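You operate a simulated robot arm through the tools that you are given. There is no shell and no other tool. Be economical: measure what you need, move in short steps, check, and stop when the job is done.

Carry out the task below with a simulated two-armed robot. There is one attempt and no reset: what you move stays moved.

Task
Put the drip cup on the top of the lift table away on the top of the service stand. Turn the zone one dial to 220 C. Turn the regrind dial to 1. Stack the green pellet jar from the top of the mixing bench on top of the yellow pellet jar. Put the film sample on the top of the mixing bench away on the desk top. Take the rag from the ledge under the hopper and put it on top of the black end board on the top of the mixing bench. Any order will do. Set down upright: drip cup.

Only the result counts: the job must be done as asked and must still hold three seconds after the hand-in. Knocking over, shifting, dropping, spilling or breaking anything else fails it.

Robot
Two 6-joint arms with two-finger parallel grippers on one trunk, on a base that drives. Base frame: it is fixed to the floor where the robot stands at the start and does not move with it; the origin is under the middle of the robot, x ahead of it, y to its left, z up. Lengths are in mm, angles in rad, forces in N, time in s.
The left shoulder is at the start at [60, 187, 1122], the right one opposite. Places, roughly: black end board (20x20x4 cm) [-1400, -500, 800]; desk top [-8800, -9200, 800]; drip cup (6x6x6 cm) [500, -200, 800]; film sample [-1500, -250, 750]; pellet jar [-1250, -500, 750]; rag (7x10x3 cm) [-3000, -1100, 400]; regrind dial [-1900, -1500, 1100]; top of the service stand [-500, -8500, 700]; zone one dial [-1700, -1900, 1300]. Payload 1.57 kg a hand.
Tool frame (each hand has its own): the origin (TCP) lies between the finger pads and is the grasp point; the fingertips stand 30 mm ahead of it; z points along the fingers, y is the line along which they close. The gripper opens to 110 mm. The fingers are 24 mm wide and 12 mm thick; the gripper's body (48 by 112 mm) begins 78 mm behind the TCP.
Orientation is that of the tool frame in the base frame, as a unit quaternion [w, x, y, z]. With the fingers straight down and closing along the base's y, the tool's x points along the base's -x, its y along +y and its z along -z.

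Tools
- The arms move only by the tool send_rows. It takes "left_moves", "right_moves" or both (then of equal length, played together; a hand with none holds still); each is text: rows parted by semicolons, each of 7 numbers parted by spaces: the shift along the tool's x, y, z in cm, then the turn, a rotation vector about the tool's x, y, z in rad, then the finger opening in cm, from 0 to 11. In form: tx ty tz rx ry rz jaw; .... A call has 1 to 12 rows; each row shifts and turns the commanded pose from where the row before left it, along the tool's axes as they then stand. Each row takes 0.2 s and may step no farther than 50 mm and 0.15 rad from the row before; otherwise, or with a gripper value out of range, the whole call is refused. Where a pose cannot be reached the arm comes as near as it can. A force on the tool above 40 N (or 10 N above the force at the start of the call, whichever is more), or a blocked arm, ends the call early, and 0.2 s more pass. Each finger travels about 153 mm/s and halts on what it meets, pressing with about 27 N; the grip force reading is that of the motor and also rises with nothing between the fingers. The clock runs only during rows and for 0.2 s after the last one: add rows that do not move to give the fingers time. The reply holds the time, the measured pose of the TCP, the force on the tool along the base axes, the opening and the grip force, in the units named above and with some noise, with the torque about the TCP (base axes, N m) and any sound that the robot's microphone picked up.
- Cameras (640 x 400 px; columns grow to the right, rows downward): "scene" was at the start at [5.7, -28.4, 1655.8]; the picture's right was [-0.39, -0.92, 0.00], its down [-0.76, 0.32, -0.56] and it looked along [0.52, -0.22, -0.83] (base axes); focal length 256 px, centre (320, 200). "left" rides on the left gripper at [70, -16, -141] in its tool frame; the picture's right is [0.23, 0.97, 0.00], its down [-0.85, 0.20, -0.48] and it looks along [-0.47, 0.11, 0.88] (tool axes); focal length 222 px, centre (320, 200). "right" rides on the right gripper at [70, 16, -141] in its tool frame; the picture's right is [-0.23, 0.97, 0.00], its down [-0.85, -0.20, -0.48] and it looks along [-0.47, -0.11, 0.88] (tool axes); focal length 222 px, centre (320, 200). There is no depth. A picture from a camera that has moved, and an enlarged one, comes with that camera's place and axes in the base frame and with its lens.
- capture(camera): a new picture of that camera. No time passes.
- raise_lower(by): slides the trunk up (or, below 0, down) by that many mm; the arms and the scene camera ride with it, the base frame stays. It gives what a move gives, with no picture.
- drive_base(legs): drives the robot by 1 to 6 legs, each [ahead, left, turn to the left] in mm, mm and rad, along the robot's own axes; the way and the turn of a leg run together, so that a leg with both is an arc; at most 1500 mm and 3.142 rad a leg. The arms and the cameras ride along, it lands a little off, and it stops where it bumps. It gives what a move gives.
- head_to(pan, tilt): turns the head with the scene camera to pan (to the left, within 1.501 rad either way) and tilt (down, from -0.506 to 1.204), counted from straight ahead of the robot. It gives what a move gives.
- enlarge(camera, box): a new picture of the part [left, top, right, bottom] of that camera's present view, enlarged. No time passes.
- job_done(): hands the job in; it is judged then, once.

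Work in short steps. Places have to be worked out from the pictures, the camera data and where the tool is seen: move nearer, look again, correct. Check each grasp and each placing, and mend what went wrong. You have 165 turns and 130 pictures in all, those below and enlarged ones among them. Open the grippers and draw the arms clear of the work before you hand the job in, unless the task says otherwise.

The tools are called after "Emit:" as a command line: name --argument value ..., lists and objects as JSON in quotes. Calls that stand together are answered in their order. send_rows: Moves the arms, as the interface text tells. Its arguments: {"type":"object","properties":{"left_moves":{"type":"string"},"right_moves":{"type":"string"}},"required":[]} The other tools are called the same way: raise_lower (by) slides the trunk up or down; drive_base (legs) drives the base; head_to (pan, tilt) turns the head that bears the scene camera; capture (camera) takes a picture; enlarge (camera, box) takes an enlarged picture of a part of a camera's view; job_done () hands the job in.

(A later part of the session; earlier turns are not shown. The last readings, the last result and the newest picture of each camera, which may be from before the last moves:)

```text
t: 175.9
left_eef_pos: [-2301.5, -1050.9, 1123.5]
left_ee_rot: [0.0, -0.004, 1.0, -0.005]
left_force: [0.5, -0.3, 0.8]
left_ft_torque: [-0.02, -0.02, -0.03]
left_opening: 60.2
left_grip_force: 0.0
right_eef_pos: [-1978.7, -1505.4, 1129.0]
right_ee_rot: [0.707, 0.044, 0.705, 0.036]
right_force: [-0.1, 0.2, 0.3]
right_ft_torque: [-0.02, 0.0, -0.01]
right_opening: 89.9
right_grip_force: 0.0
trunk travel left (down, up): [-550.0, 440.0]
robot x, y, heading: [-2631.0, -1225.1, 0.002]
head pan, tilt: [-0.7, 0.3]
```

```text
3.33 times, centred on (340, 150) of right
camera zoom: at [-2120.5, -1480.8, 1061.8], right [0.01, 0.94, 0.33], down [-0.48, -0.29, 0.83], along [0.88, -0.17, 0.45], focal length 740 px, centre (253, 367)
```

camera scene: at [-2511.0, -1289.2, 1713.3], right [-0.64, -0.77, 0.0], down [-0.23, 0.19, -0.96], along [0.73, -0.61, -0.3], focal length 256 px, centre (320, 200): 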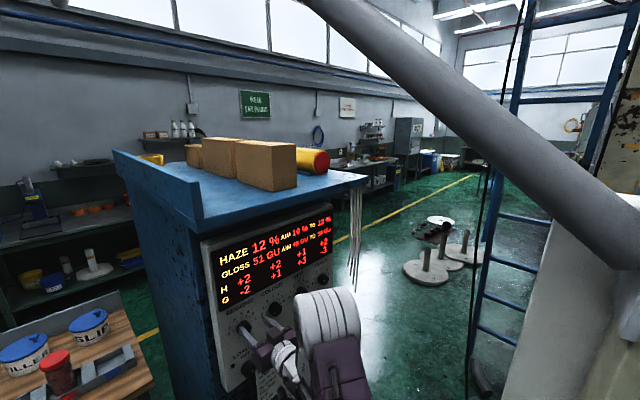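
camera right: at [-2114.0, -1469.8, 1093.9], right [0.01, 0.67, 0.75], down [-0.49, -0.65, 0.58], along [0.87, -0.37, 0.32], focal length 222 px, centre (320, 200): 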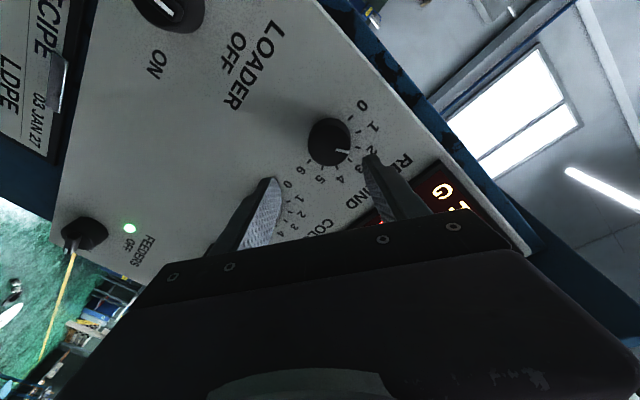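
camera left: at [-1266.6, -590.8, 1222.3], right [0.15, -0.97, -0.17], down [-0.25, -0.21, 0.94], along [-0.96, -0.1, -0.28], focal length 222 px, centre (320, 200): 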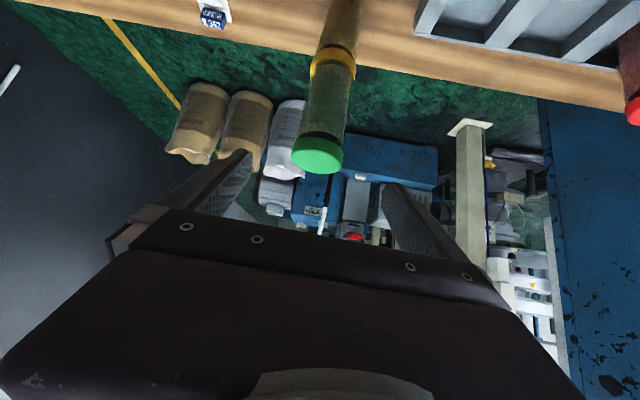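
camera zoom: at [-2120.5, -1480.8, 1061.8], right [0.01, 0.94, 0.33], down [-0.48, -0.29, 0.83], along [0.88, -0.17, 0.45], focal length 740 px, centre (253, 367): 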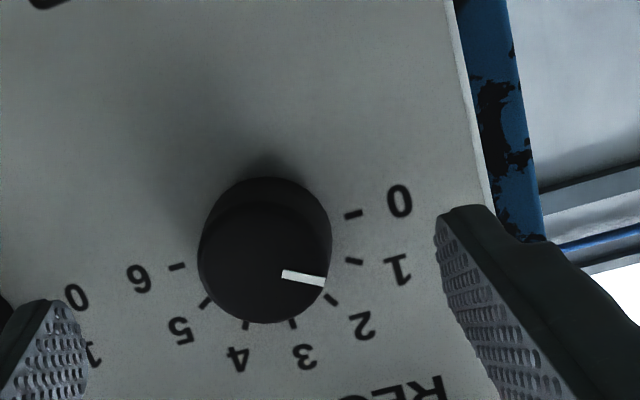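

The pointer is parallel to the "1" tick, so regrind is done. The zone-one dial must be on the cabinet's -y side (x≈-1700, y≈-1900), best reached via the main aisle. I'll take the film on the way. I fold the right arm and raise the trunk.

Emit:
send_rows --right_moves "0 0 -3 0 0 -0.11 9;0 0 -3 0 0.1427 0 9;0 0 -3 0 0.1427 0 9;0 0 -3 0 0.1427 0 9;0 0 -2.5 0 0.1427 0 9;0 0 -2 0 0.1427 0 9;0 0 -1 0 0.1427 0 9;2 0 0 0 0.1427 0 9;2 0 0 0 0.1427 0 9;3 0 0 0 0.1427 0 9;3 0 0 0 0.1427 0 9;3 0 0 0 0.1427 0 6"

Emit:
raise_lower --by 200

```text
t: 178.5
left_eef_pos: [-2302.4, -1050.7, 1123.5]
left_ee_rot: [-0.001, -0.003, 1.0, -0.004]
left_force: [-0.8, -0.7, 0.0]
left_ft_torque: [0.03, -0.04, 0.01]
left_opening: 59.8
left_grip_force: 0.1
right_eef_pos: [-2262.3, -1500.1, 1118.4]
right_ee_rot: [0.0, 0.005, 1.0, -0.001]
right_force: [0.2, -0.2, -0.3]
right_ft_torque: [0.0, 0.0, 0.0]
right_opening: 59.8
right_grip_force: 0.0
trunk travel left (down, up): [-550.0, 440.0]
robot x, y, heading: [-2631.7, -1230.0, 0.0]
head pan, tilt: [-0.7, 0.3]
```

```text
t: 180.7
left_eef_pos: [-2302.3, -1051.8, 1323.0]
left_ee_rot: [0.0, -0.003, 1.0, -0.005]
left_force: [0.8, -0.1, -1.1]
left_ft_torque: [0.01, 0.0, 0.0]
left_opening: 59.7
left_grip_force: 0.1
right_eef_pos: [-2261.8, -1500.9, 1317.4]
right_ee_rot: [0.001, 0.006, 1.0, 0.002]
right_force: [-1.1, 0.1, 0.4]
right_ft_torque: [-0.01, 0.01, -0.02]
right_opening: 59.9
right_grip_force: 0.2
trunk travel left (down, up): [-750.0, 240.0]
robot x, y, heading: [-2635.8, -1231.5, 0.001]
head pan, tilt: [-0.7, 0.3]
```

I drive ahead 200, strafe left behind the bench, then ahead to the film.

Emit:
drive_base --legs '[[220, 0, 0], [0, 670, 0], [360, 0, 0]]'

Emit:
head_to --pan 0.1 --tilt 0.85

Emit:
capture --camera "scene"

```text
t: 187.6
left_eef_pos: [-1717.6, -388.6, 1325.1]
left_ee_rot: [0.0, 0.001, 1.0, -0.005]
left_force: [1.0, -1.0, -0.6]
left_ft_torque: [0.0, -0.02, -0.03]
left_opening: 60.0
left_grip_force: 0.2
right_eef_pos: [-1680.7, -839.2, 1319.0]
right_ee_rot: [0.001, 0.011, 1.0, 0.001]
right_force: [-0.8, 0.2, 0.5]
right_ft_torque: [-0.01, 0.02, 0.04]
right_opening: 60.1
right_grip_force: 0.0
trunk travel left (down, up): [-750.0, 240.0]
robot x, y, heading: [-2047.5, -562.5, -0.007]
head pan, tilt: [-0.7, 0.3]
```

```text
t: 188.7
left_eef_pos: [-1714.5, -389.7, 1324.0]
left_ee_rot: [0.001, 0.001, 1.0, -0.005]
left_force: [0.1, 0.5, 0.2]
left_ft_torque: [0.0, 0.01, 0.0]
left_opening: 60.1
left_grip_force: 0.1
right_eef_pos: [-1679.6, -838.6, 1318.1]
right_ee_rot: [0.001, 0.01, 1.0, 0.001]
right_force: [0.7, 0.8, 0.6]
right_ft_torque: [0.01, 0.01, 0.01]
right_opening: 60.2
right_grip_force: 0.0
trunk travel left (down, up): [-750.0, 240.0]
robot x, y, heading: [-2047.1, -567.3, -0.009]
head pan, tilt: [0.099, 0.85]
```

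```text
48 pictures are left
camera scene: at [-2030.6, -556.1, 1665.0], right [0.09, -1.0, 0.0], down [-0.75, -0.07, -0.66], along [0.66, 0.06, -0.75], focal length 256 px, centre (320, 200)
```

scene: 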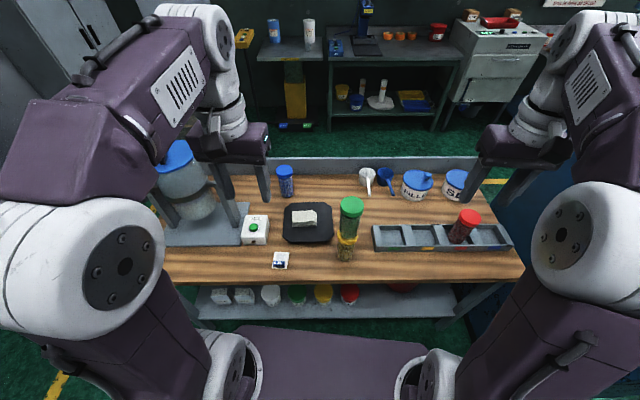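

All is standing well. I bring the left hand down above the film's blue block at [-1607,-369].

Emit:
send_rows --left_moves "-1.19 0.22 4.4 0 0 0 9;-1.19 0.22 4.4 0 0 0 9;-1.19 0.22 4.4 0 0 0 9;-1.19 0.22 4.4 0 0 0 9;-1.19 0.22 4.4 0 0 0 9;-1.19 0.22 4.4 0 0 0 9;-1.19 0.22 4.4 0 0 0 9;-1.19 0.22 4.4 0 0 0 9;-1.19 0.22 4.4 0 0 0 9;0 0 0 0 0 0 9"

Emit:
capture --camera "left"

```text
t: 190.9
left_eef_pos: [-1607.2, -373.3, 927.6]
left_ee_rot: [0.001, 0.001, 1.0, -0.004]
left_force: [-0.7, 0.2, -0.1]
left_ft_torque: [-0.02, -0.01, -0.01]
left_opening: 90.1
left_grip_force: 0.1
right_eef_pos: [-1680.2, -838.3, 1317.7]
right_ee_rot: [0.001, 0.01, 1.0, 0.001]
right_force: [0.1, -0.1, 0.2]
right_ft_torque: [-0.04, -0.03, 0.03]
right_opening: 59.7
right_grip_force: 0.0
trunk travel left (down, up): [-750.0, 240.0]
robot x, y, heading: [-2049.2, -563.5, -0.005]
head pan, tilt: [0.099, 0.85]
```

```text
47 pictures are left
camera left: at [-1677.7, -386.7, 1071.0], right [-0.23, 0.97, -0.01], down [0.85, 0.2, 0.48], along [0.47, 0.1, -0.88], focal length 222 px, centre (320, 200)
```

left: 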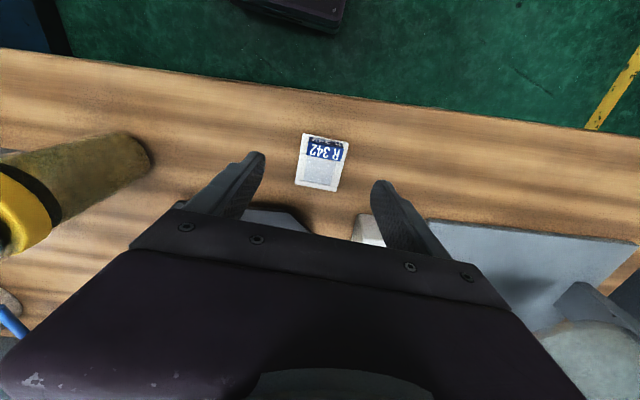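

The block is at about [-1610,-368]. I shift slightly and descend to z≈845, then look.

Emit:
send_rows --left_moves "0.2 0.5 0 0 0 0 9;0 0 4 0 0 0 9;0 0 4.2 0 0 0 9;0 0 0 0 0 0 9"

Emit:
enlarge --camera "left" --box '[220, 100, 420, 250]'

```text
t: 191.9
left_eef_pos: [-1607.3, -368.9, 845.5]
left_ee_rot: [0.001, 0.001, 1.0, -0.004]
left_force: [-0.4, 0.4, -0.5]
left_ft_torque: [-0.02, -0.01, -0.02]
left_opening: 90.0
left_grip_force: 0.1
right_eef_pos: [-1678.7, -840.7, 1319.6]
right_ee_rot: [0.001, 0.011, 1.0, 0.002]
right_force: [-0.2, 0.0, -0.3]
right_ft_torque: [0.01, 0.03, 0.0]
right_opening: 59.7
right_grip_force: 0.1
trunk travel left (down, up): [-750.0, 240.0]
robot x, y, heading: [-2047.3, -562.1, -0.012]
head pan, tilt: [0.099, 0.85]
```

```text
2.67 times, centred on (320, 175) of left
camera zoom: at [-1678.4, -382.6, 988.3], right [-0.23, 0.97, -0.01], down [0.85, 0.2, 0.48], along [0.47, 0.1, -0.88], focal length 592 px, centre (320, 267)
```

zoom: 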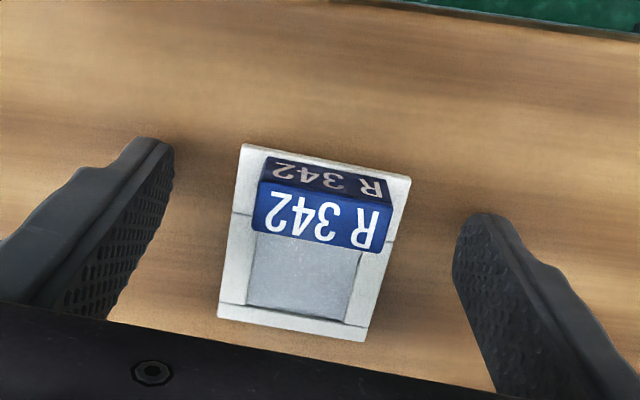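

Aligned. I descend 7 mm and close on the block.

Emit:
send_rows --left_moves "0 0 0.4 0 0 0 9;0 0 0.3 0 0 0 9;0 0 0 0 0 0 9;0 0 0 0 0 0 2;0 0 0 0 0 0 2;0 0 0 0 0 0 2;0 0 0 0 0 0 2"

Emit:
enlarge --camera "left" --box '[220, 100, 420, 250]'

```text
t: 193.5
left_eef_pos: [-1608.2, -369.5, 837.6]
left_ee_rot: [0.0, 0.001, 1.0, -0.005]
left_force: [0.0, 0.5, 0.4]
left_ft_torque: [-0.01, 0.04, -0.02]
left_opening: 38.7
left_grip_force: 27.1
right_eef_pos: [-1679.2, -839.2, 1318.2]
right_ee_rot: [0.001, 0.01, 1.0, 0.001]
right_force: [0.0, -0.8, 0.4]
right_ft_torque: [0.04, -0.01, -0.03]
right_opening: 60.0
right_grip_force: 0.0
trunk travel left (down, up): [-750.0, 240.0]
robot x, y, heading: [-2045.8, -565.6, -0.007]
head pan, tilt: [0.099, 0.85]
```

```text
2.67 times, centred on (320, 175) of left
camera zoom: at [-1678.9, -382.7, 981.6], right [-0.23, 0.97, -0.01], down [0.86, 0.2, 0.48], along [0.47, 0.1, -0.88], focal length 592 px, centre (320, 267)
```

zoom: 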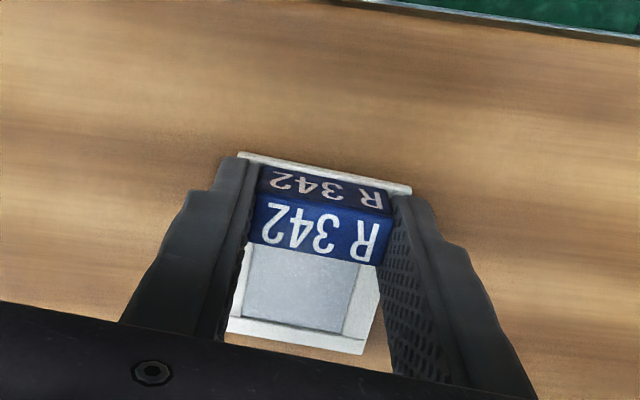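

The block is gripped at 39 mm. I lift straight up and pull back, then check.

Emit:
send_rows --left_moves "0 0 -2 0 0 0 2;0 0 -4.5 0 0 0 2;0 0 -4.5 0 0 0 2;0 0 -4.5 0 0 0 2;0 0 -4.5 0 0 0 2;0 0 -4.5 0 0 0 2;0 0 -4.5 0 0 0 2;3 0 -3.5 0 0 0 2;3 0 -3.5 0 0 0 2;3 0 -3.5 0 0 0 2;0 0 0 0 0 0 2"

Emit:
capture --camera "left"

```text
t: 195.9
left_eef_pos: [-1695.5, -363.2, 1232.1]
left_ee_rot: [0.001, 0.001, 1.0, -0.004]
left_force: [-0.1, -0.4, 0.4]
left_ft_torque: [0.03, 0.01, 0.03]
left_opening: 39.0
left_grip_force: 27.0
right_eef_pos: [-1677.8, -838.4, 1317.5]
right_ee_rot: [0.001, 0.01, 1.0, 0.001]
right_force: [0.7, -0.3, -0.4]
right_ft_torque: [-0.01, -0.05, -0.02]
right_opening: 60.2
right_grip_force: 0.0
trunk travel left (down, up): [-750.0, 240.0]
robot x, y, heading: [-2048.1, -569.8, -0.007]
head pan, tilt: [0.099, 0.85]
```

```text
44 pictures are left
camera left: at [-1766.8, -377.9, 1375.9], right [-0.23, 0.97, -0.01], down [0.86, 0.2, 0.48], along [0.47, 0.1, -0.88], focal length 222 px, centre (320, 200)
```

left: 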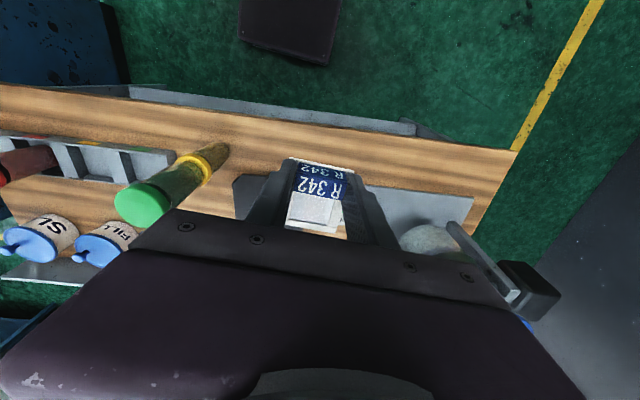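

The film is held securely. Now I drive around via the side corridor to the main aisle for the zone-one dial.

Emit:
drive_base --legs '[[-120, 0, 0], [0, 1380, 0.007], [1300, 0, 0], [300, 0, 0]]'

Emit:
drive_base --legs '[[0, -1300, 0], [0, -1300, 0], [0, -800, 0]]'

```text
t: 211.3
left_eef_pos: [-219.5, 1001.1, 1232.9]
left_ee_rot: [0.001, 0.003, 1.0, -0.005]
left_force: [0.3, -0.1, -0.5]
left_ft_torque: [-0.01, -0.03, -0.01]
left_opening: 38.9
left_grip_force: 27.1
right_eef_pos: [-203.4, 526.2, 1318.5]
right_ee_rot: [0.002, 0.012, 1.0, 0.001]
right_force: [0.8, -0.5, 0.1]
right_ft_torque: [-0.01, -0.01, 0.0]
right_opening: 60.0
right_grip_force: 0.1
trunk travel left (down, up): [-750.0, 240.0]
robot x, y, heading: [-568.1, 806.7, -0.009]
head pan, tilt: [0.099, 0.85]
```

```text
t: 227.9
left_eef_pos: [-259.8, -2408.8, 1232.7]
left_ee_rot: [0.001, 0.014, 1.0, -0.006]
left_force: [0.5, -0.1, -0.7]
left_ft_torque: [0.03, -0.04, 0.0]
left_opening: 38.8
left_grip_force: 27.3
right_eef_pos: [-252.0, -2884.2, 1318.6]
right_ee_rot: [0.001, 0.024, 1.0, 0.0]
right_force: [-0.7, 0.0, 0.0]
right_ft_torque: [0.01, 0.01, 0.02]
right_opening: 59.9
right_grip_force: 0.0
trunk travel left (down, up): [-750.0, 240.0]
robot x, y, heading: [-611.0, -2603.5, -0.034]
head pan, tilt: [0.099, 0.85]
```

I turn to face +y and look at the cabinet's side.

Emit:
drive_base --legs '[[0, 0, 1.605]]'

Emit:
head_to --pan 0.8 --tilt 0.25

Emit:
capture --camera "scene"

```text
t: 232.2
left_eef_pos: [-824.2, -2254.2, 1233.1]
left_ee_rot: [-0.004, 0.716, -0.698, 0.003]
left_force: [0.4, 0.4, -0.7]
left_ft_torque: [0.0, -0.02, -0.04]
left_opening: 38.8
left_grip_force: 26.7
right_eef_pos: [-349.0, -2222.5, 1318.4]
right_ee_rot: [0.001, 0.71, -0.705, -0.001]
right_force: [-0.5, 0.1, -0.9]
right_ft_torque: [0.0, -0.01, -0.04]
right_opening: 59.8
right_grip_force: 0.0
trunk travel left (down, up): [-750.0, 240.0]
robot x, y, heading: [-614.7, -2600.0, 1.593]
head pan, tilt: [0.099, 0.85]
```

```text
t: 233.3
left_eef_pos: [-824.7, -2254.9, 1232.6]
left_ee_rot: [-0.002, 0.715, -0.699, 0.003]
left_force: [0.5, -0.3, 0.0]
left_ft_torque: [0.05, 0.03, 0.01]
left_opening: 38.6
left_grip_force: 27.3
right_eef_pos: [-349.2, -2222.3, 1320.5]
right_ee_rot: [0.0, 0.71, -0.704, -0.002]
right_force: [0.8, 0.1, 1.1]
right_ft_torque: [0.0, 0.04, 0.0]
right_opening: 59.8
right_grip_force: 0.1
trunk travel left (down, up): [-750.0, 240.0]
robot x, y, heading: [-613.8, -2598.6, 1.589]
head pan, tilt: [0.799, 0.25]
```

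```text
43 pictures are left
camera scene: at [-681.9, -2596.0, 1718.0], right [0.68, 0.73, 0.0], down [0.18, -0.17, -0.97], along [-0.71, 0.66, -0.25], focal length 256 px, centre (320, 200)
```

scene: 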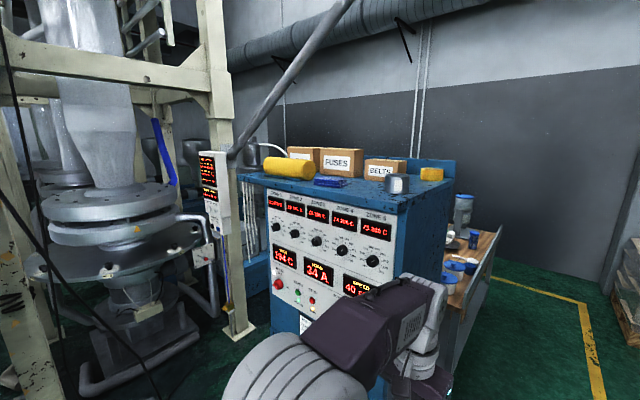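

The zone panel is there, with Zone 1 leftmost. I enlarge.

Emit:
enlarge --camera "scene" --box '[255, 180, 351, 240]'

```text
6.67 times, centred on (303, 210) of scene
camera zoom: at [-681.9, -2596.0, 1718.0], right [0.68, 0.73, 0.0], down [0.18, -0.17, -0.97], along [-0.71, 0.66, -0.25], focal length 1704 px, centre (433, 133)
```

zoom: 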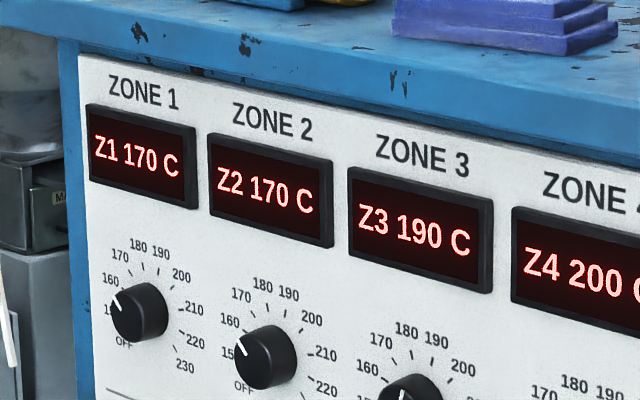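

Zone 1 reads 170 C on its display, which will give me feedback. The dial is at about [-1700,-1939,1278]; 220 should be roughly 150° clockwise. I drive in front of it and lower the trunk 60 mm.

Emit:
drive_base --legs '[[-50, 650, -0.018], [0, 650, 0]]'

Emit:
raise_lower --by -60

Emit:
head_to --pan -0.1 --tilt 0.4

Emit:
capture --camera "scene"

```text
t: 240.2
left_eef_pos: [-2122.9, -2321.5, 1232.2]
left_ee_rot: [-0.003, 0.717, -0.697, 0.003]
left_force: [0.4, -0.3, -0.4]
left_ft_torque: [0.02, 0.02, 0.01]
left_opening: 38.9
left_grip_force: 26.6
right_eef_pos: [-1649.8, -2287.9, 1317.6]
right_ee_rot: [0.0, 0.71, -0.705, -0.001]
right_force: [0.4, -0.2, 0.3]
right_ft_torque: [0.01, 0.02, 0.01]
right_opening: 59.9
right_grip_force: 0.0
trunk travel left (down, up): [-750.0, 240.0]
robot x, y, heading: [-1913.7, -2670.0, 1.593]
head pan, tilt: [0.799, 0.25]
```

```text
t: 241.2
left_eef_pos: [-2123.2, -2320.0, 1172.8]
left_ee_rot: [-0.004, 0.717, -0.697, 0.001]
left_force: [-0.8, 0.3, 0.0]
left_ft_torque: [0.0, 0.04, 0.02]
left_opening: 38.6
left_grip_force: 27.0
right_eef_pos: [-1650.1, -2289.0, 1258.3]
right_ee_rot: [0.0, 0.71, -0.704, -0.002]
right_force: [-0.1, -0.5, 0.3]
right_ft_torque: [0.01, 0.02, 0.02]
right_opening: 59.7
right_grip_force: 0.1
trunk travel left (down, up): [-690.0, 300.0]
robot x, y, heading: [-1915.3, -2666.7, 1.593]
head pan, tilt: [0.799, 0.25]
```

```text
t: 242.3
left_eef_pos: [-2123.9, -2321.2, 1172.7]
left_ee_rot: [-0.004, 0.716, -0.698, 0.003]
left_force: [-0.7, 0.6, -0.3]
left_ft_torque: [0.02, 0.01, -0.02]
left_opening: 38.8
left_grip_force: 27.4
right_eef_pos: [-1650.9, -2289.3, 1257.2]
right_ee_rot: [0.001, 0.71, -0.704, -0.002]
right_force: [-0.5, 1.0, -0.5]
right_ft_torque: [0.01, 0.01, 0.0]
right_opening: 60.1
right_grip_force: 0.1
trunk travel left (down, up): [-690.0, 300.0]
robot x, y, heading: [-1917.8, -2662.8, 1.595]
head pan, tilt: [-0.099, 0.4]
```

```text
41 pictures are left
camera scene: at [-1907.1, -2634.1, 1644.1], right [1.0, -0.08, 0.0], down [-0.03, -0.39, -0.92], along [0.07, 0.92, -0.39], focal length 256 px, centre (320, 200)
```

scene: 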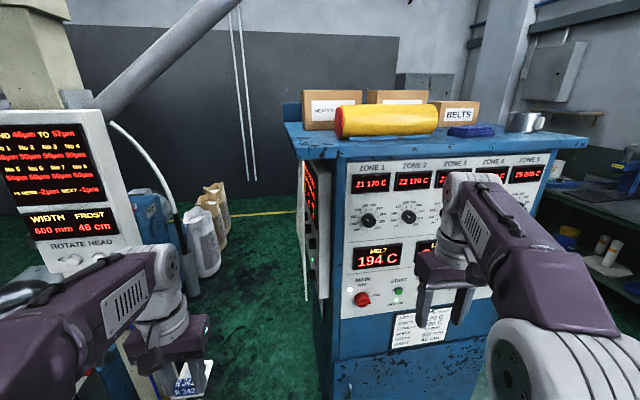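

The knob face is at about [-1707,-1935,1275]. I unfold the right hand to horizontal in front of it.

Emit:
send_rows --right_moves "-3 0.5 0 0 -0.1427 0 7;-3 0.5 0 0 -0.1427 0 7;-3 0.5 0 0 -0.1427 0 7;-2.5 0.5 0 0 -0.1427 0 7;-2.5 0.5 0 0 -0.1427 0 7;0 0.5 1.5 0 -0.1427 0 7;0 0.5 2 0 -0.1427 0 7;0 0.5 2.5 0 -0.1427 0 7;0 0.5 3 0 -0.1427 0 7;0 0.5 3 0 -0.1427 0 7;0 0.5 3 0 -0.1427 0 7;0 0 3 0 0 0 7"

```text
t: 244.9
left_eef_pos: [-2124.8, -2321.7, 1173.0]
left_ee_rot: [-0.004, 0.717, -0.697, 0.003]
left_force: [0.3, -0.6, 0.3]
left_ft_torque: [0.03, 0.02, 0.0]
left_opening: 38.7
left_grip_force: 26.8
right_eef_pos: [-1716.6, -2018.2, 1233.6]
right_ee_rot: [-0.442, 0.543, -0.518, -0.492]
right_force: [0.0, -0.3, 0.8]
right_ft_torque: [0.0, 0.0, 0.02]
right_opening: 70.0
right_grip_force: 0.1
right hand out of reach, approached as far as the arm can: row 8, 9, 11, 12
trunk travel left (down, up): [-690.0, 300.0]
robot x, y, heading: [-1913.5, -2661.7, 1.59]
head pan, tilt: [-0.099, 0.4]
```

Almost there. I trim the orientation and shift toward [-1707,-1990,1275].

Emit:
send_rows --right_moves "-2 -0.5 1.4 0.0375 -0.0635 -0.0125 7;-2 -0.5 1.4 0.0375 -0.0635 -0.0125 7;0 0 0 0 0 0 7"

Emit:
capture --camera "right"

```text
t: 245.8
left_eef_pos: [-2125.9, -2321.6, 1172.3]
left_ee_rot: [-0.004, 0.717, -0.697, 0.002]
left_force: [-0.5, -0.3, 0.4]
left_ft_torque: [-0.03, -0.01, -0.01]
left_opening: 38.9
left_grip_force: 26.9
right_eef_pos: [-1669.7, -1989.3, 1277.0]
right_ee_rot: [-0.499, 0.502, -0.498, -0.501]
right_force: [0.2, 0.4, 0.6]
right_ft_torque: [-0.01, 0.01, -0.02]
right_opening: 70.1
right_grip_force: 0.1
right hand out of reach, approached as far as the arm can: row 1, 2
trunk travel left (down, up): [-690.0, 300.0]
robot x, y, heading: [-1911.5, -2667.8, 1.592]
head pan, tilt: [-0.099, 0.4]
```

```text
40 pictures are left
camera right: at [-1685.3, -2132.4, 1208.1], right [-0.97, -0.01, 0.23], down [0.2, -0.48, 0.86], along [0.1, 0.88, 0.47], focal length 222 px, centre (320, 200)
```

right: 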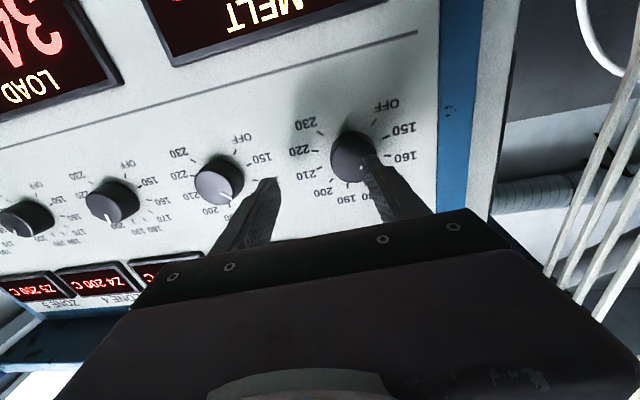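

The orientation is right but the limit pushed the hand 33 mm sideways. I lower the trunk another 100 mm, which gave relief before, and bring the hand back up and over.

Emit:
raise_lower --by -100

Emit:
send_rows --right_moves "-3.4 0 0 0 0 0 7;-3.4 1.1 0 0 0 0 7;-3.2 1.1 0 0 0 0 7;0 1.1 0 0 0 0 7;0 0 0 0 0 0 7"

```text
t: 247.1
left_eef_pos: [-2125.0, -2322.0, 1072.6]
left_ee_rot: [-0.004, 0.717, -0.697, 0.003]
left_force: [0.9, -0.1, -0.9]
left_ft_torque: [0.04, 0.02, 0.01]
left_opening: 39.1
left_grip_force: 27.0
right_eef_pos: [-1670.2, -1990.2, 1178.4]
right_ee_rot: [-0.498, 0.503, -0.499, -0.5]
right_force: [0.3, -0.1, 0.2]
right_ft_torque: [0.02, 0.0, 0.0]
right_opening: 70.0
right_grip_force: 0.1
trunk travel left (down, up): [-590.0, 400.0]
robot x, y, heading: [-1915.8, -2666.0, 1.59]
head pan, tilt: [-0.099, 0.4]
```

```text
t: 248.3
left_eef_pos: [-2125.1, -2321.1, 1072.4]
left_ee_rot: [-0.005, 0.717, -0.697, 0.003]
left_force: [-0.3, -0.1, -1.1]
left_ft_torque: [-0.02, 0.0, 0.0]
left_opening: 38.8
left_grip_force: 27.2
right_eef_pos: [-1701.1, -1990.1, 1276.5]
right_ee_rot: [-0.497, 0.503, -0.498, -0.502]
right_force: [-0.6, -0.8, 1.2]
right_ft_torque: [0.0, 0.0, 0.0]
right_opening: 69.9
right_grip_force: 0.1
trunk travel left (down, up): [-590.0, 400.0]
robot x, y, heading: [-1913.3, -2668.3, 1.596]
head pan, tilt: [-0.099, 0.4]
```

Aligned at x=-1701, z=1276. I advance 37 mm and check the centring.

Emit:
send_rows --right_moves "0 0 1.9 0 0 0 7;0 0 1.8 0 0 0 7;0 0 0 0 0 0 7"

Emit:
enlarge --camera "right" --box '[220, 80, 460, 230]'

```text
t: 249.1
left_eef_pos: [-2124.2, -2327.6, 1075.0]
left_ee_rot: [-0.005, 0.717, -0.697, 0.0]
left_force: [1.0, 0.2, -0.8]
left_ft_torque: [-0.02, 0.0, 0.01]
left_opening: 38.7
left_grip_force: 27.0
right_eef_pos: [-1701.8, -1961.8, 1282.6]
right_ee_rot: [0.5, -0.501, 0.496, 0.503]
right_force: [0.7, -29.4, -1.9]
right_ft_torque: [-0.18, -0.1, 1.36]
right_opening: 69.4
right_grip_force: 0.1
trunk travel left (down, up): [-590.0, 400.0]
robot x, y, heading: [-1916.8, -2667.3, 1.597]
head pan, tilt: [-0.099, 0.4]
```

```text
2.67 times, centred on (340, 155) of right
camera zoom: at [-1718.2, -2103.7, 1212.0], right [-0.97, -0.01, 0.23], down [0.2, -0.48, 0.85], along [0.1, 0.88, 0.47], focal length 592 px, centre (267, 320)
```

zoom: 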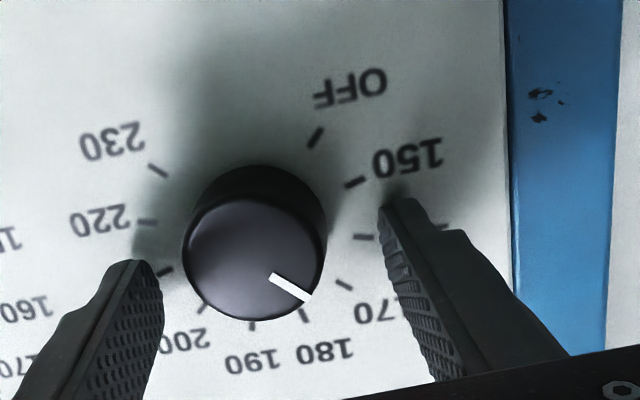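

The fingertips touch the panel (y≈-1932). I ease back 11 mm, shift 3 mm, and close on the knob.

Emit:
send_rows --right_moves "0 -0.3 -1.1 0 0 0 7;0 0 0 0 0 0 7;0 0 0 0 0 0 3;0 0 0 0 0 0 3;0 0 0 0 0 0 3"

```text
t: 250.3
left_eef_pos: [-2125.9, -2320.8, 1072.3]
left_ee_rot: [-0.003, 0.716, -0.698, 0.003]
left_force: [0.4, -0.2, -0.1]
left_ft_torque: [0.01, 0.03, 0.02]
left_opening: 38.8
left_grip_force: 26.6
right_eef_pos: [-1701.0, -1964.1, 1276.4]
right_ee_rot: [-0.498, 0.503, -0.499, -0.501]
right_force: [-2.4, 0.1, -3.0]
right_ft_torque: [0.01, 0.01, 1.0]
right_opening: 40.7
right_grip_force: 45.0
trunk travel left (down, up): [-590.0, 400.0]
robot x, y, heading: [-1915.1, -2666.5, 1.593]
head pan, tilt: [-0.099, 0.4]
```

Gripped at 41 mm. I turn clockwise by 1.31 rad (75°), half the way.

Emit:
send_rows --right_moves "0 0 0 0 0 0.131 3;0 0 0 0 0 0.131 3;0 0 0 0 0 0.131 3;0 0 0 0 0 0.131 3;0 0 0 0 0 0.131 3;0 0 0 0 0 0.131 3;0 0 0 0 0 0.131 3;0 0 0 0 0 0.131 3;0 0 0 0 0 0.131 3;0 0 0 0 0 0.131 3;0 0 0 0 0 0 3"

Emit:
enlarge --camera "scene" --box '[336, 150, 432, 240]'

```text
t: 252.7
left_eef_pos: [-2124.8, -2322.4, 1073.3]
left_ee_rot: [-0.004, 0.717, -0.697, 0.003]
left_force: [-0.1, -0.3, -0.7]
left_ft_torque: [-0.01, 0.0, 0.01]
left_opening: 39.0
left_grip_force: 27.3
right_eef_pos: [-1700.6, -1964.0, 1275.8]
right_ee_rot: [0.088, -0.094, 0.702, 0.7]
right_force: [-3.1, -10.3, -17.0]
right_ft_torque: [-0.46, -0.05, -0.04]
right_opening: 39.6
right_grip_force: 45.1
trunk travel left (down, up): [-590.0, 400.0]
robot x, y, heading: [-1916.9, -2668.4, 1.597]
head pan, tilt: [-0.099, 0.4]
```

```text
4.44 times, centred on (384, 195) of scene
camera zoom: at [-1907.2, -2634.5, 1543.9], right [1.0, -0.08, 0.0], down [-0.03, -0.39, -0.92], along [0.07, 0.92, -0.39], focal length 1136 px, centre (36, 222)
```

zoom: 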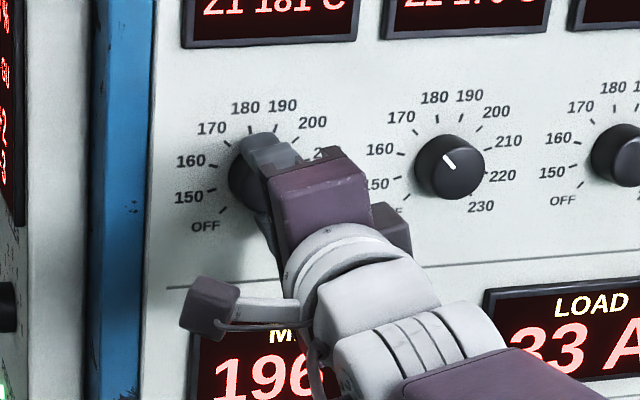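

The knob turned along (the display is now rising through 181). I open, roll back around the knob, and regrip.

Emit:
send_rows --right_moves "0 0 0 0 0 0 7;0 0 0 0 0 0 7;0 0 0 0 0 -0.131 7;0 0 0 0 0 -0.131 7;0 0 0 0 0 -0.131 7;0 0 0 0 0 -0.131 7;0 0 0 0 0 -0.131 7;0 0 0 0 0 -0.131 7;0 0 0 0 0 -0.131 7;0 0 0 0 0 -0.131 7;0 0 0 0 0 -0.131 7;0 0 0 0 0 -0.131 7"

Emit:
enlarge --camera "right" --box '[220, 80, 460, 230]'

```text
t: 255.3
left_eef_pos: [-2124.4, -2321.1, 1073.3]
left_ee_rot: [-0.004, 0.717, -0.697, 0.002]
left_force: [0.2, -1.0, -0.5]
left_ft_torque: [0.02, 0.0, -0.02]
left_opening: 38.9
left_grip_force: 26.5
right_eef_pos: [-1699.8, -1964.0, 1278.4]
right_ee_rot: [-0.498, 0.503, -0.497, -0.501]
right_force: [-0.3, 0.8, 0.7]
right_ft_torque: [0.04, 0.04, 0.02]
right_opening: 69.9
right_grip_force: 0.1
trunk travel left (down, up): [-590.0, 400.0]
robot x, y, heading: [-1914.9, -2664.4, 1.594]
head pan, tilt: [-0.099, 0.4]
```

```text
2.67 times, centred on (340, 155) of right
camera zoom: at [-1715.1, -2106.6, 1207.9], right [-0.97, -0.01, 0.22], down [0.2, -0.48, 0.86], along [0.1, 0.88, 0.47], focal length 592 px, centre (267, 320)
```

zoom: 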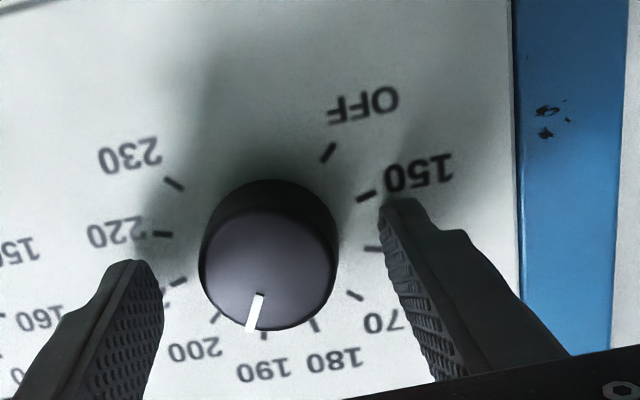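

The pointer is at about 194. I regrip and turn another 1.36 rad (78°).

Emit:
send_rows --right_moves "0 0 0 0 0 0 3;0 0 0 0 0 0 3;0 0 0 0 0 0.136 3;0 0 0 0 0 0.136 3;0 0 0 0 0 0.136 3;0 0 0 0 0 0.136 3;0 0 0 0 0 0.136 3;0 0 0 0 0 0.136 3;0 0 0 0 0 0.136 3;0 0 0 0 0 0.136 3;0 0 0 0 0 0.136 3;0 0 0 0 0 0.136 3"

Emit:
send_rows --right_moves "0 0 0 0 0 0 7;0 0 0 0 0 0 7;0 0 -2.5 0 0 0 7;0 0 -2.5 0 0 0 7;0 0 0 0 0 -0.1 7;0 0 0 0 0 -0.1 7"

Emit:
enlarge --camera "right" --box '[240, 60, 440, 210]'

Emit:
enlarge --camera "scene" --box '[336, 140, 432, 230]'

```text
t: 257.9
left_eef_pos: [-2123.1, -2321.9, 1073.1]
left_ee_rot: [-0.003, 0.717, -0.697, 0.002]
left_force: [0.4, 0.2, 0.3]
left_ft_torque: [0.01, -0.01, 0.03]
left_opening: 38.8
left_grip_force: 26.6
right_eef_pos: [-1699.2, -1964.9, 1275.6]
right_ee_rot: [0.071, -0.077, 0.704, 0.702]
right_force: [1.7, -8.3, -6.0]
right_ft_torque: [-0.71, -0.13, 0.13]
right_opening: 39.3
right_grip_force: 44.8
trunk travel left (down, up): [-590.0, 400.0]
robot x, y, heading: [-1910.6, -2664.5, 1.589]
head pan, tilt: [-0.099, 0.4]
```

```text
t: 259.3
left_eef_pos: [-2125.2, -2321.6, 1073.5]
left_ee_rot: [-0.004, 0.717, -0.697, 0.003]
left_force: [-1.1, -0.3, -0.8]
left_ft_torque: [0.03, -0.03, 0.01]
left_opening: 38.7
left_grip_force: 27.2
right_eef_pos: [-1698.9, -2014.6, 1276.2]
right_ee_rot: [0.142, -0.148, 0.692, 0.692]
right_force: [0.2, -0.1, 0.8]
right_ft_torque: [0.01, 0.0, 0.0]
right_opening: 70.1
right_grip_force: 0.0
trunk travel left (down, up): [-590.0, 400.0]
robot x, y, heading: [-1917.1, -2669.4, 1.594]
head pan, tilt: [-0.099, 0.4]
```

```text
2.67 times, centred on (340, 135) of right
camera zoom: at [-1769.3, -2157.5, 1264.2], right [-0.18, 0.0, 0.98], down [0.87, -0.47, 0.16], along [0.46, 0.88, 0.09], focal length 592 px, centre (267, 373)
```

zoom: 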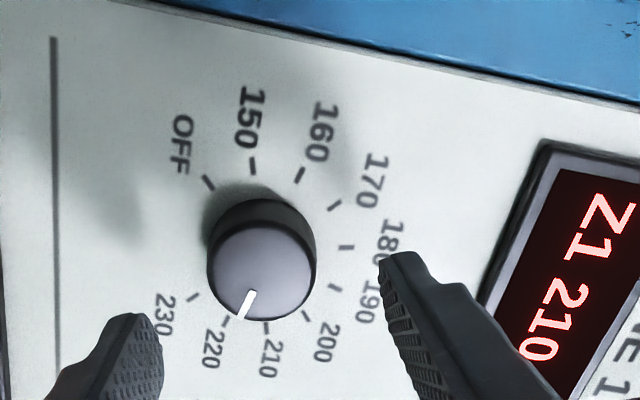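

```text
4.44 times, centred on (384, 185) of scene
camera zoom: at [-1907.1, -2634.6, 1544.1], right [1.0, -0.08, 0.0], down [-0.03, -0.39, -0.92], along [0.07, 0.92, -0.39], focal length 1136 px, centre (36, 267)
```

zoom: 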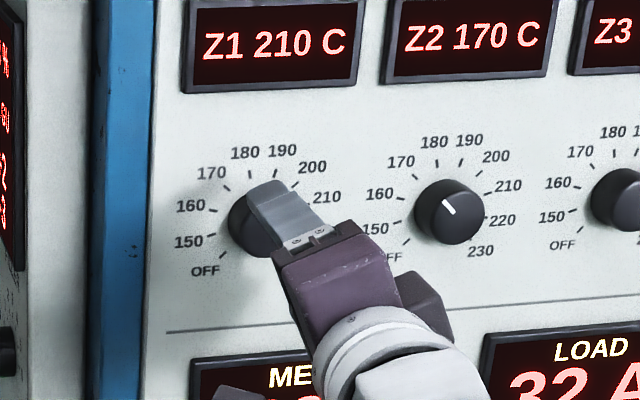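

The pointer lines up with 220, and the display is at 210 and rising. I unroll and withdraw the hand while it settles, then read the display.

Emit:
send_rows --right_moves "0 0 0 0 0 -0.145 7;0 0 0 0 0 -0.145 7;0 0 0 0 0 -0.145 7;0 0 0 0 0 -0.145 7;0 0 0 0 0 -0.145 7;0 0 0 0 0 -0.145 7;0 0 0 0 0 -0.145 7;0 0 0 0 0 -0.145 7;0 0 0 0 0 0 7"

Emit:
send_rows --right_moves "0 0 -3 0 0.1427 0 9;0 0 -3 0 0.1427 0 9;0 0 -3 0 0.1427 0 9;0 0 -2.5 0 0.1427 0 9;0 0 -2 0 0.1427 0 9;0 0 -1 0 0.1427 0 9;2 0 0 0 0.1427 0 9;2 0 0 0 0.1427 0 9;3 0 0 0 0.1427 0 9;3 0 0 0 0.1427 0 9;3 0 0 0 0.1427 0 10;0 0 0 0 0 0 10"

Emit:
enlarge --camera "scene" --box '[336, 140, 432, 230]'

```text
t: 261.3
left_eef_pos: [-2124.2, -2321.0, 1072.3]
left_ee_rot: [-0.004, 0.717, -0.697, 0.003]
left_force: [-0.8, 0.2, -0.7]
left_ft_torque: [0.03, -0.03, 0.0]
left_opening: 38.6
left_grip_force: 26.9
right_eef_pos: [-1700.0, -2014.6, 1276.3]
right_ee_rot: [-0.498, 0.504, -0.497, -0.5]
right_force: [0.6, 0.4, -1.0]
right_ft_torque: [0.0, -0.01, 0.0]
right_opening: 69.7
right_grip_force: 0.1
trunk travel left (down, up): [-590.0, 400.0]
robot x, y, heading: [-1913.8, -2667.6, 1.596]
head pan, tilt: [-0.099, 0.4]
```

```text
t: 263.9
left_eef_pos: [-2125.8, -2322.9, 1073.3]
left_ee_rot: [-0.005, 0.717, -0.697, 0.003]
left_force: [-0.6, 0.1, -0.2]
left_ft_torque: [0.01, 0.0, 0.0]
left_opening: 39.0
left_grip_force: 26.4
right_eef_pos: [-1703.9, -2234.0, 1239.5]
right_ee_rot: [-0.048, 0.73, -0.679, -0.06]
right_force: [-0.6, -0.3, 0.2]
right_ft_torque: [-0.02, -0.01, 0.03]
right_opening: 99.9
right_grip_force: 0.0
right hand out of reach, approached as far as the arm can: row 2, 3
trunk travel left (down, up): [-590.0, 400.0]
robot x, y, heading: [-1912.9, -2666.2, 1.595]
head pan, tilt: [-0.099, 0.4]
```

```text
4.44 times, centred on (384, 185) of scene
camera zoom: at [-1907.1, -2634.4, 1544.1], right [1.0, -0.08, 0.0], down [-0.03, -0.39, -0.92], along [0.07, 0.92, -0.39], focal length 1136 px, centre (36, 267)
```

zoom: 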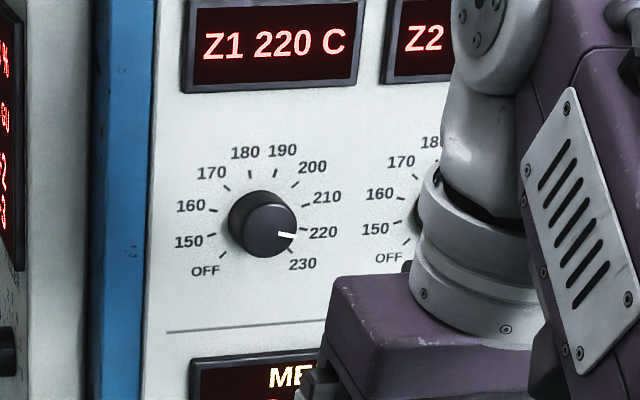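

Zone 1 now reads 220 C. I level the right hand, raise the trunk and drive to the lift table for the cup.

Emit:
send_rows --right_moves "0 0 0 0.009 0.076 0.036 10;3 0 0 0.009 0.076 0.036 10;4 0 0 0 0 0 10;0 0 0 0 0 0 10"

Emit:
raise_lower --by 160

Emit:
drive_base --legs '[[0, -1300, 0], [0, 0, -1.595], [0, 1320, 0], [0, 1320, 0]]'

```text
t: 264.9
left_eef_pos: [-2124.6, -2320.7, 1074.1]
left_ee_rot: [-0.002, 0.717, -0.697, 0.003]
left_force: [-1.0, 0.1, -0.6]
left_ft_torque: [-0.04, -0.01, -0.03]
left_opening: 38.8
left_grip_force: 26.9
right_eef_pos: [-1702.6, -2309.6, 1221.2]
right_ee_rot: [0.0, 0.707, -0.707, 0.001]
right_force: [-0.4, 0.4, -1.0]
right_ft_torque: [-0.04, -0.01, 0.04]
right_opening: 100.0
right_grip_force: 0.1
right hand out of reach, approached as far as the arm can: row 1
trunk travel left (down, up): [-590.0, 400.0]
robot x, y, heading: [-1913.2, -2664.1, 1.593]
head pan, tilt: [-0.099, 0.4]
```

```text
t: 266.7
left_eef_pos: [-2125.2, -2320.7, 1232.5]
left_ee_rot: [-0.004, 0.717, -0.697, 0.003]
left_force: [0.3, -0.5, -1.2]
left_ft_torque: [-0.02, -0.03, -0.02]
left_opening: 38.7
left_grip_force: 27.1
right_eef_pos: [-1702.9, -2311.4, 1381.0]
right_ee_rot: [-0.001, 0.708, -0.706, 0.0]
right_force: [-0.4, -0.8, 0.4]
right_ft_torque: [0.02, 0.02, -0.02]
right_opening: 100.0
right_grip_force: 0.1
trunk travel left (down, up): [-750.0, 240.0]
robot x, y, heading: [-1914.8, -2664.8, 1.595]
head pan, tilt: [-0.099, 0.4]
```

```text
t: 289.3
left_eef_pos: [-376.4, 189.7, 1232.8]
left_ee_rot: [0.001, -0.028, 1.0, -0.004]
left_force: [-0.3, 0.6, -0.4]
left_ft_torque: [-0.01, -0.01, 0.01]
left_opening: 38.8
left_grip_force: 26.8
right_eef_pos: [-354.0, -232.1, 1380.9]
right_ee_rot: [0.0, -0.015, 1.0, -0.001]
right_force: [-0.4, 0.7, -0.1]
right_ft_torque: [0.01, 0.04, -0.01]
right_opening: 100.0
right_grip_force: 0.2
trunk travel left (down, up): [-750.0, 240.0]
robot x, y, heading: [-712.4, -31.5, 0.051]
head pan, tilt: [-0.099, 0.4]
```

I drive ahead to the lift table and look at the cup.

Emit:
drive_base --legs '[[0, 0, -0.051], [715, 5, 0]]'

Emit:
head_to --pan -0.3 --tilt 0.9

Emit:
capture --camera "scene"

```text
t: 293.5
left_eef_pos: [332.9, 166.3, 1233.3]
left_ee_rot: [0.001, 0.005, 1.0, -0.004]
left_force: [-0.6, -0.8, -0.2]
left_ft_torque: [0.02, 0.01, 0.02]
left_opening: 38.8
left_grip_force: 26.7
right_eef_pos: [328.2, -255.6, 1380.3]
right_ee_rot: [0.0, 0.018, 1.0, -0.001]
right_force: [-0.3, 0.2, 0.1]
right_ft_torque: [0.0, -0.03, 0.02]
right_opening: 100.0
right_grip_force: 0.1
trunk travel left (down, up): [-750.0, 240.0]
robot x, y, heading: [-15.9, -29.3, -0.019]
head pan, tilt: [-0.099, 0.4]
```

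```text
t: 294.4
left_eef_pos: [335.1, 165.9, 1232.4]
left_ee_rot: [0.001, 0.006, 1.0, -0.004]
left_force: [0.1, -0.5, 0.1]
left_ft_torque: [-0.01, -0.01, -0.03]
left_opening: 38.4
left_grip_force: 27.2
right_eef_pos: [328.9, -255.2, 1381.1]
right_ee_rot: [0.0, 0.019, 1.0, -0.001]
right_force: [0.0, 0.0, 0.2]
right_ft_torque: [-0.02, -0.01, -0.02]
right_opening: 100.1
right_grip_force: 0.1
trunk travel left (down, up): [-750.0, 240.0]
robot x, y, heading: [-17.8, -29.8, -0.016]
head pan, tilt: [-0.3, 0.901]
```

```text
33 pictures are left
camera scene: at [-6.1, -52.9, 1661.1], right [-0.31, -0.95, 0.0], down [-0.74, 0.24, -0.62], along [0.59, -0.19, -0.78], focal length 256 px, centre (320, 200)
```

scene: 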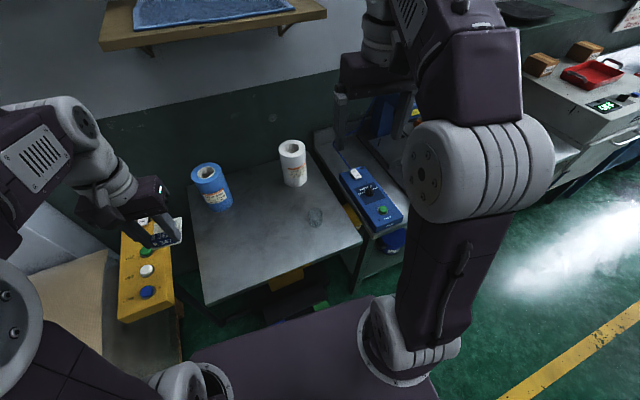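

The cup is at about [546,-212]. I move 25 mm closer, then bring the right hand above it.

Emit:
drive_base --legs '[[25, 0, 0.016]]'

Emit:
send_rows --right_moves "-1.75 0.39 3.9 0 0 0 10;-1.75 0.39 3.9 0 0 0 10;-1.75 0.39 3.9 0 0 0 10;-1.75 0.39 3.9 0 0 0 10;-1.75 0.39 3.9 0 0 0 10;-1.75 0.39 3.9 0 0 0 10;-1.75 0.39 3.9 0 0 0 10;-1.75 0.39 3.9 0 0 0 10;-1.75 0.39 3.9 0 0 0 10;-1.75 0.39 3.9 0 0 0 10;-1.7 0.39 3.9 0 0 0 10;0 0 0 0 0 0 10"

Emit:
capture --camera "right"

```text
t: 295.2
left_eef_pos: [349.6, 172.2, 1235.0]
left_ee_rot: [0.004, -0.004, 1.0, -0.005]
left_force: [-0.2, -0.2, 0.3]
left_ft_torque: [0.0, -0.08, 0.01]
left_opening: 38.9
left_grip_force: 26.9
right_eef_pos: [349.9, -250.7, 1383.4]
right_ee_rot: [0.004, 0.01, 1.0, -0.002]
right_force: [-0.7, -0.5, 0.3]
right_ft_torque: [0.01, -0.05, -0.03]
right_opening: 100.2
right_grip_force: 0.1
trunk travel left (down, up): [-750.0, 240.0]
robot x, y, heading: [7.2, -31.0, -0.001]
head pan, tilt: [-0.3, 0.901]
```

```text
t: 297.8
left_eef_pos: [355.8, 171.7, 1232.9]
left_ee_rot: [0.001, -0.004, 1.0, -0.004]
left_force: [-0.5, 0.9, -0.2]
left_ft_torque: [0.07, -0.02, -0.02]
left_opening: 38.7
left_grip_force: 27.2
right_eef_pos: [550.8, -212.2, 952.4]
right_ee_rot: [0.0, 0.011, 1.0, -0.001]
right_force: [-0.4, 0.0, 0.4]
right_ft_torque: [0.0, -0.01, -0.01]
right_opening: 100.1
right_grip_force: 0.0
trunk travel left (down, up): [-750.0, 240.0]
robot x, y, heading: [4.3, -28.5, -0.002]
head pan, tilt: [-0.3, 0.901]
```

```text
32 pictures are left
camera right: at [480.9, -193.9, 1093.5], right [0.25, 0.97, 0.0], down [0.85, -0.22, 0.48], along [0.47, -0.12, -0.88], focal length 222 px, centre (320, 200)
```

right: 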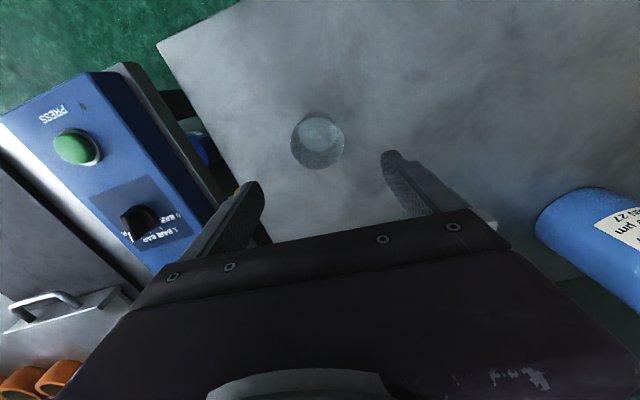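

The cup is at [540,-211]. I shift back 11 mm, descend to z≈843 and look before closing.

Emit:
send_rows --right_moves "1.1 0 0 0 0 0 10;0 0 3.7 0 0 0 10;0 0 3.7 0 0 0 10;0 0 3.5 0 0 0 10;0 0 0 0 0 0 10"

Emit:
capture --camera "right"

```text
t: 299.0
left_eef_pos: [356.5, 171.5, 1232.5]
left_ee_rot: [0.001, -0.003, 1.0, -0.004]
left_force: [0.4, -0.2, -0.4]
left_ft_torque: [0.0, -0.03, -0.02]
left_opening: 38.9
left_grip_force: 26.6
right_eef_pos: [538.7, -210.7, 843.9]
right_ee_rot: [0.001, 0.01, 1.0, -0.001]
right_force: [-0.7, 0.6, 0.0]
right_ft_torque: [-0.01, 0.0, 0.01]
right_opening: 100.0
right_grip_force: 0.1
trunk travel left (down, up): [-750.0, 240.0]
robot x, y, heading: [8.1, -29.8, 0.0]
head pan, tilt: [-0.3, 0.901]
```

```text
31 pictures are left
camera right: at [468.4, -194.4, 985.0], right [0.25, 0.97, 0.0], down [0.85, -0.22, 0.48], along [0.47, -0.12, -0.88], focal length 222 px, centre (320, 200)
```

right: 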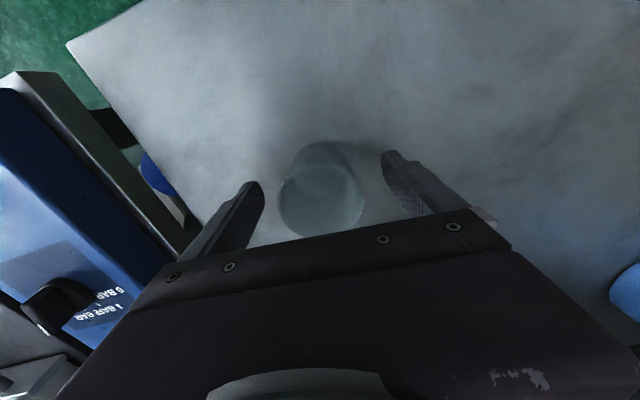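

Centred. I close on the cup and lift.

Emit:
send_rows --right_moves "0 0 0 0 0 0 5.5;0 0 0 0 0 0 5.5;0 0 0 0 0 0 5.5;0 0 -1 0 0 0 5.5;0 0 -3 0 0 0 5.5;0 0 -4 0 0 0 5.5;0 0 -4 0 0 0 5.5;0 0 0 0 0 0 5.5"

Emit:
capture --camera "right"

```text
t: 300.8
left_eef_pos: [356.0, 171.3, 1233.5]
left_ee_rot: [-0.001, -0.004, 1.0, -0.005]
left_force: [0.5, 0.3, -0.5]
left_ft_torque: [0.0, 0.05, 0.03]
left_opening: 38.8
left_grip_force: 26.9
right_eef_pos: [539.7, -211.5, 961.3]
right_ee_rot: [0.0, 0.01, 1.0, -0.001]
right_force: [0.9, 0.3, -0.7]
right_ft_torque: [-0.01, 0.03, 0.01]
right_opening: 56.4
right_grip_force: 26.6
trunk travel left (down, up): [-750.0, 240.0]
robot x, y, heading: [4.9, -30.6, -0.0]
head pan, tilt: [-0.3, 0.901]
```

```text
30 pictures are left
camera right: at [470.0, -193.8, 1103.4], right [0.25, 0.97, 0.0], down [0.85, -0.22, 0.48], along [0.46, -0.12, -0.88], focal length 222 px, centre (320, 200)
```

right: 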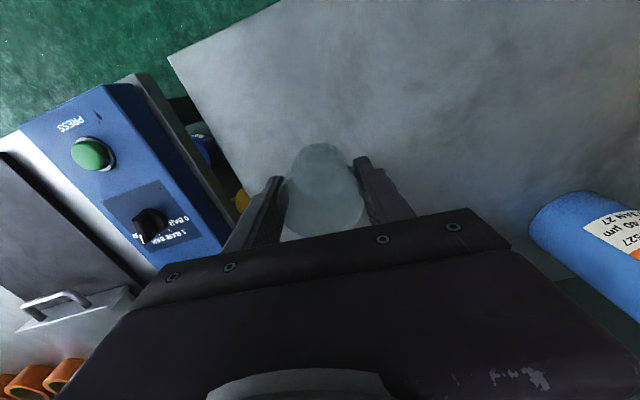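

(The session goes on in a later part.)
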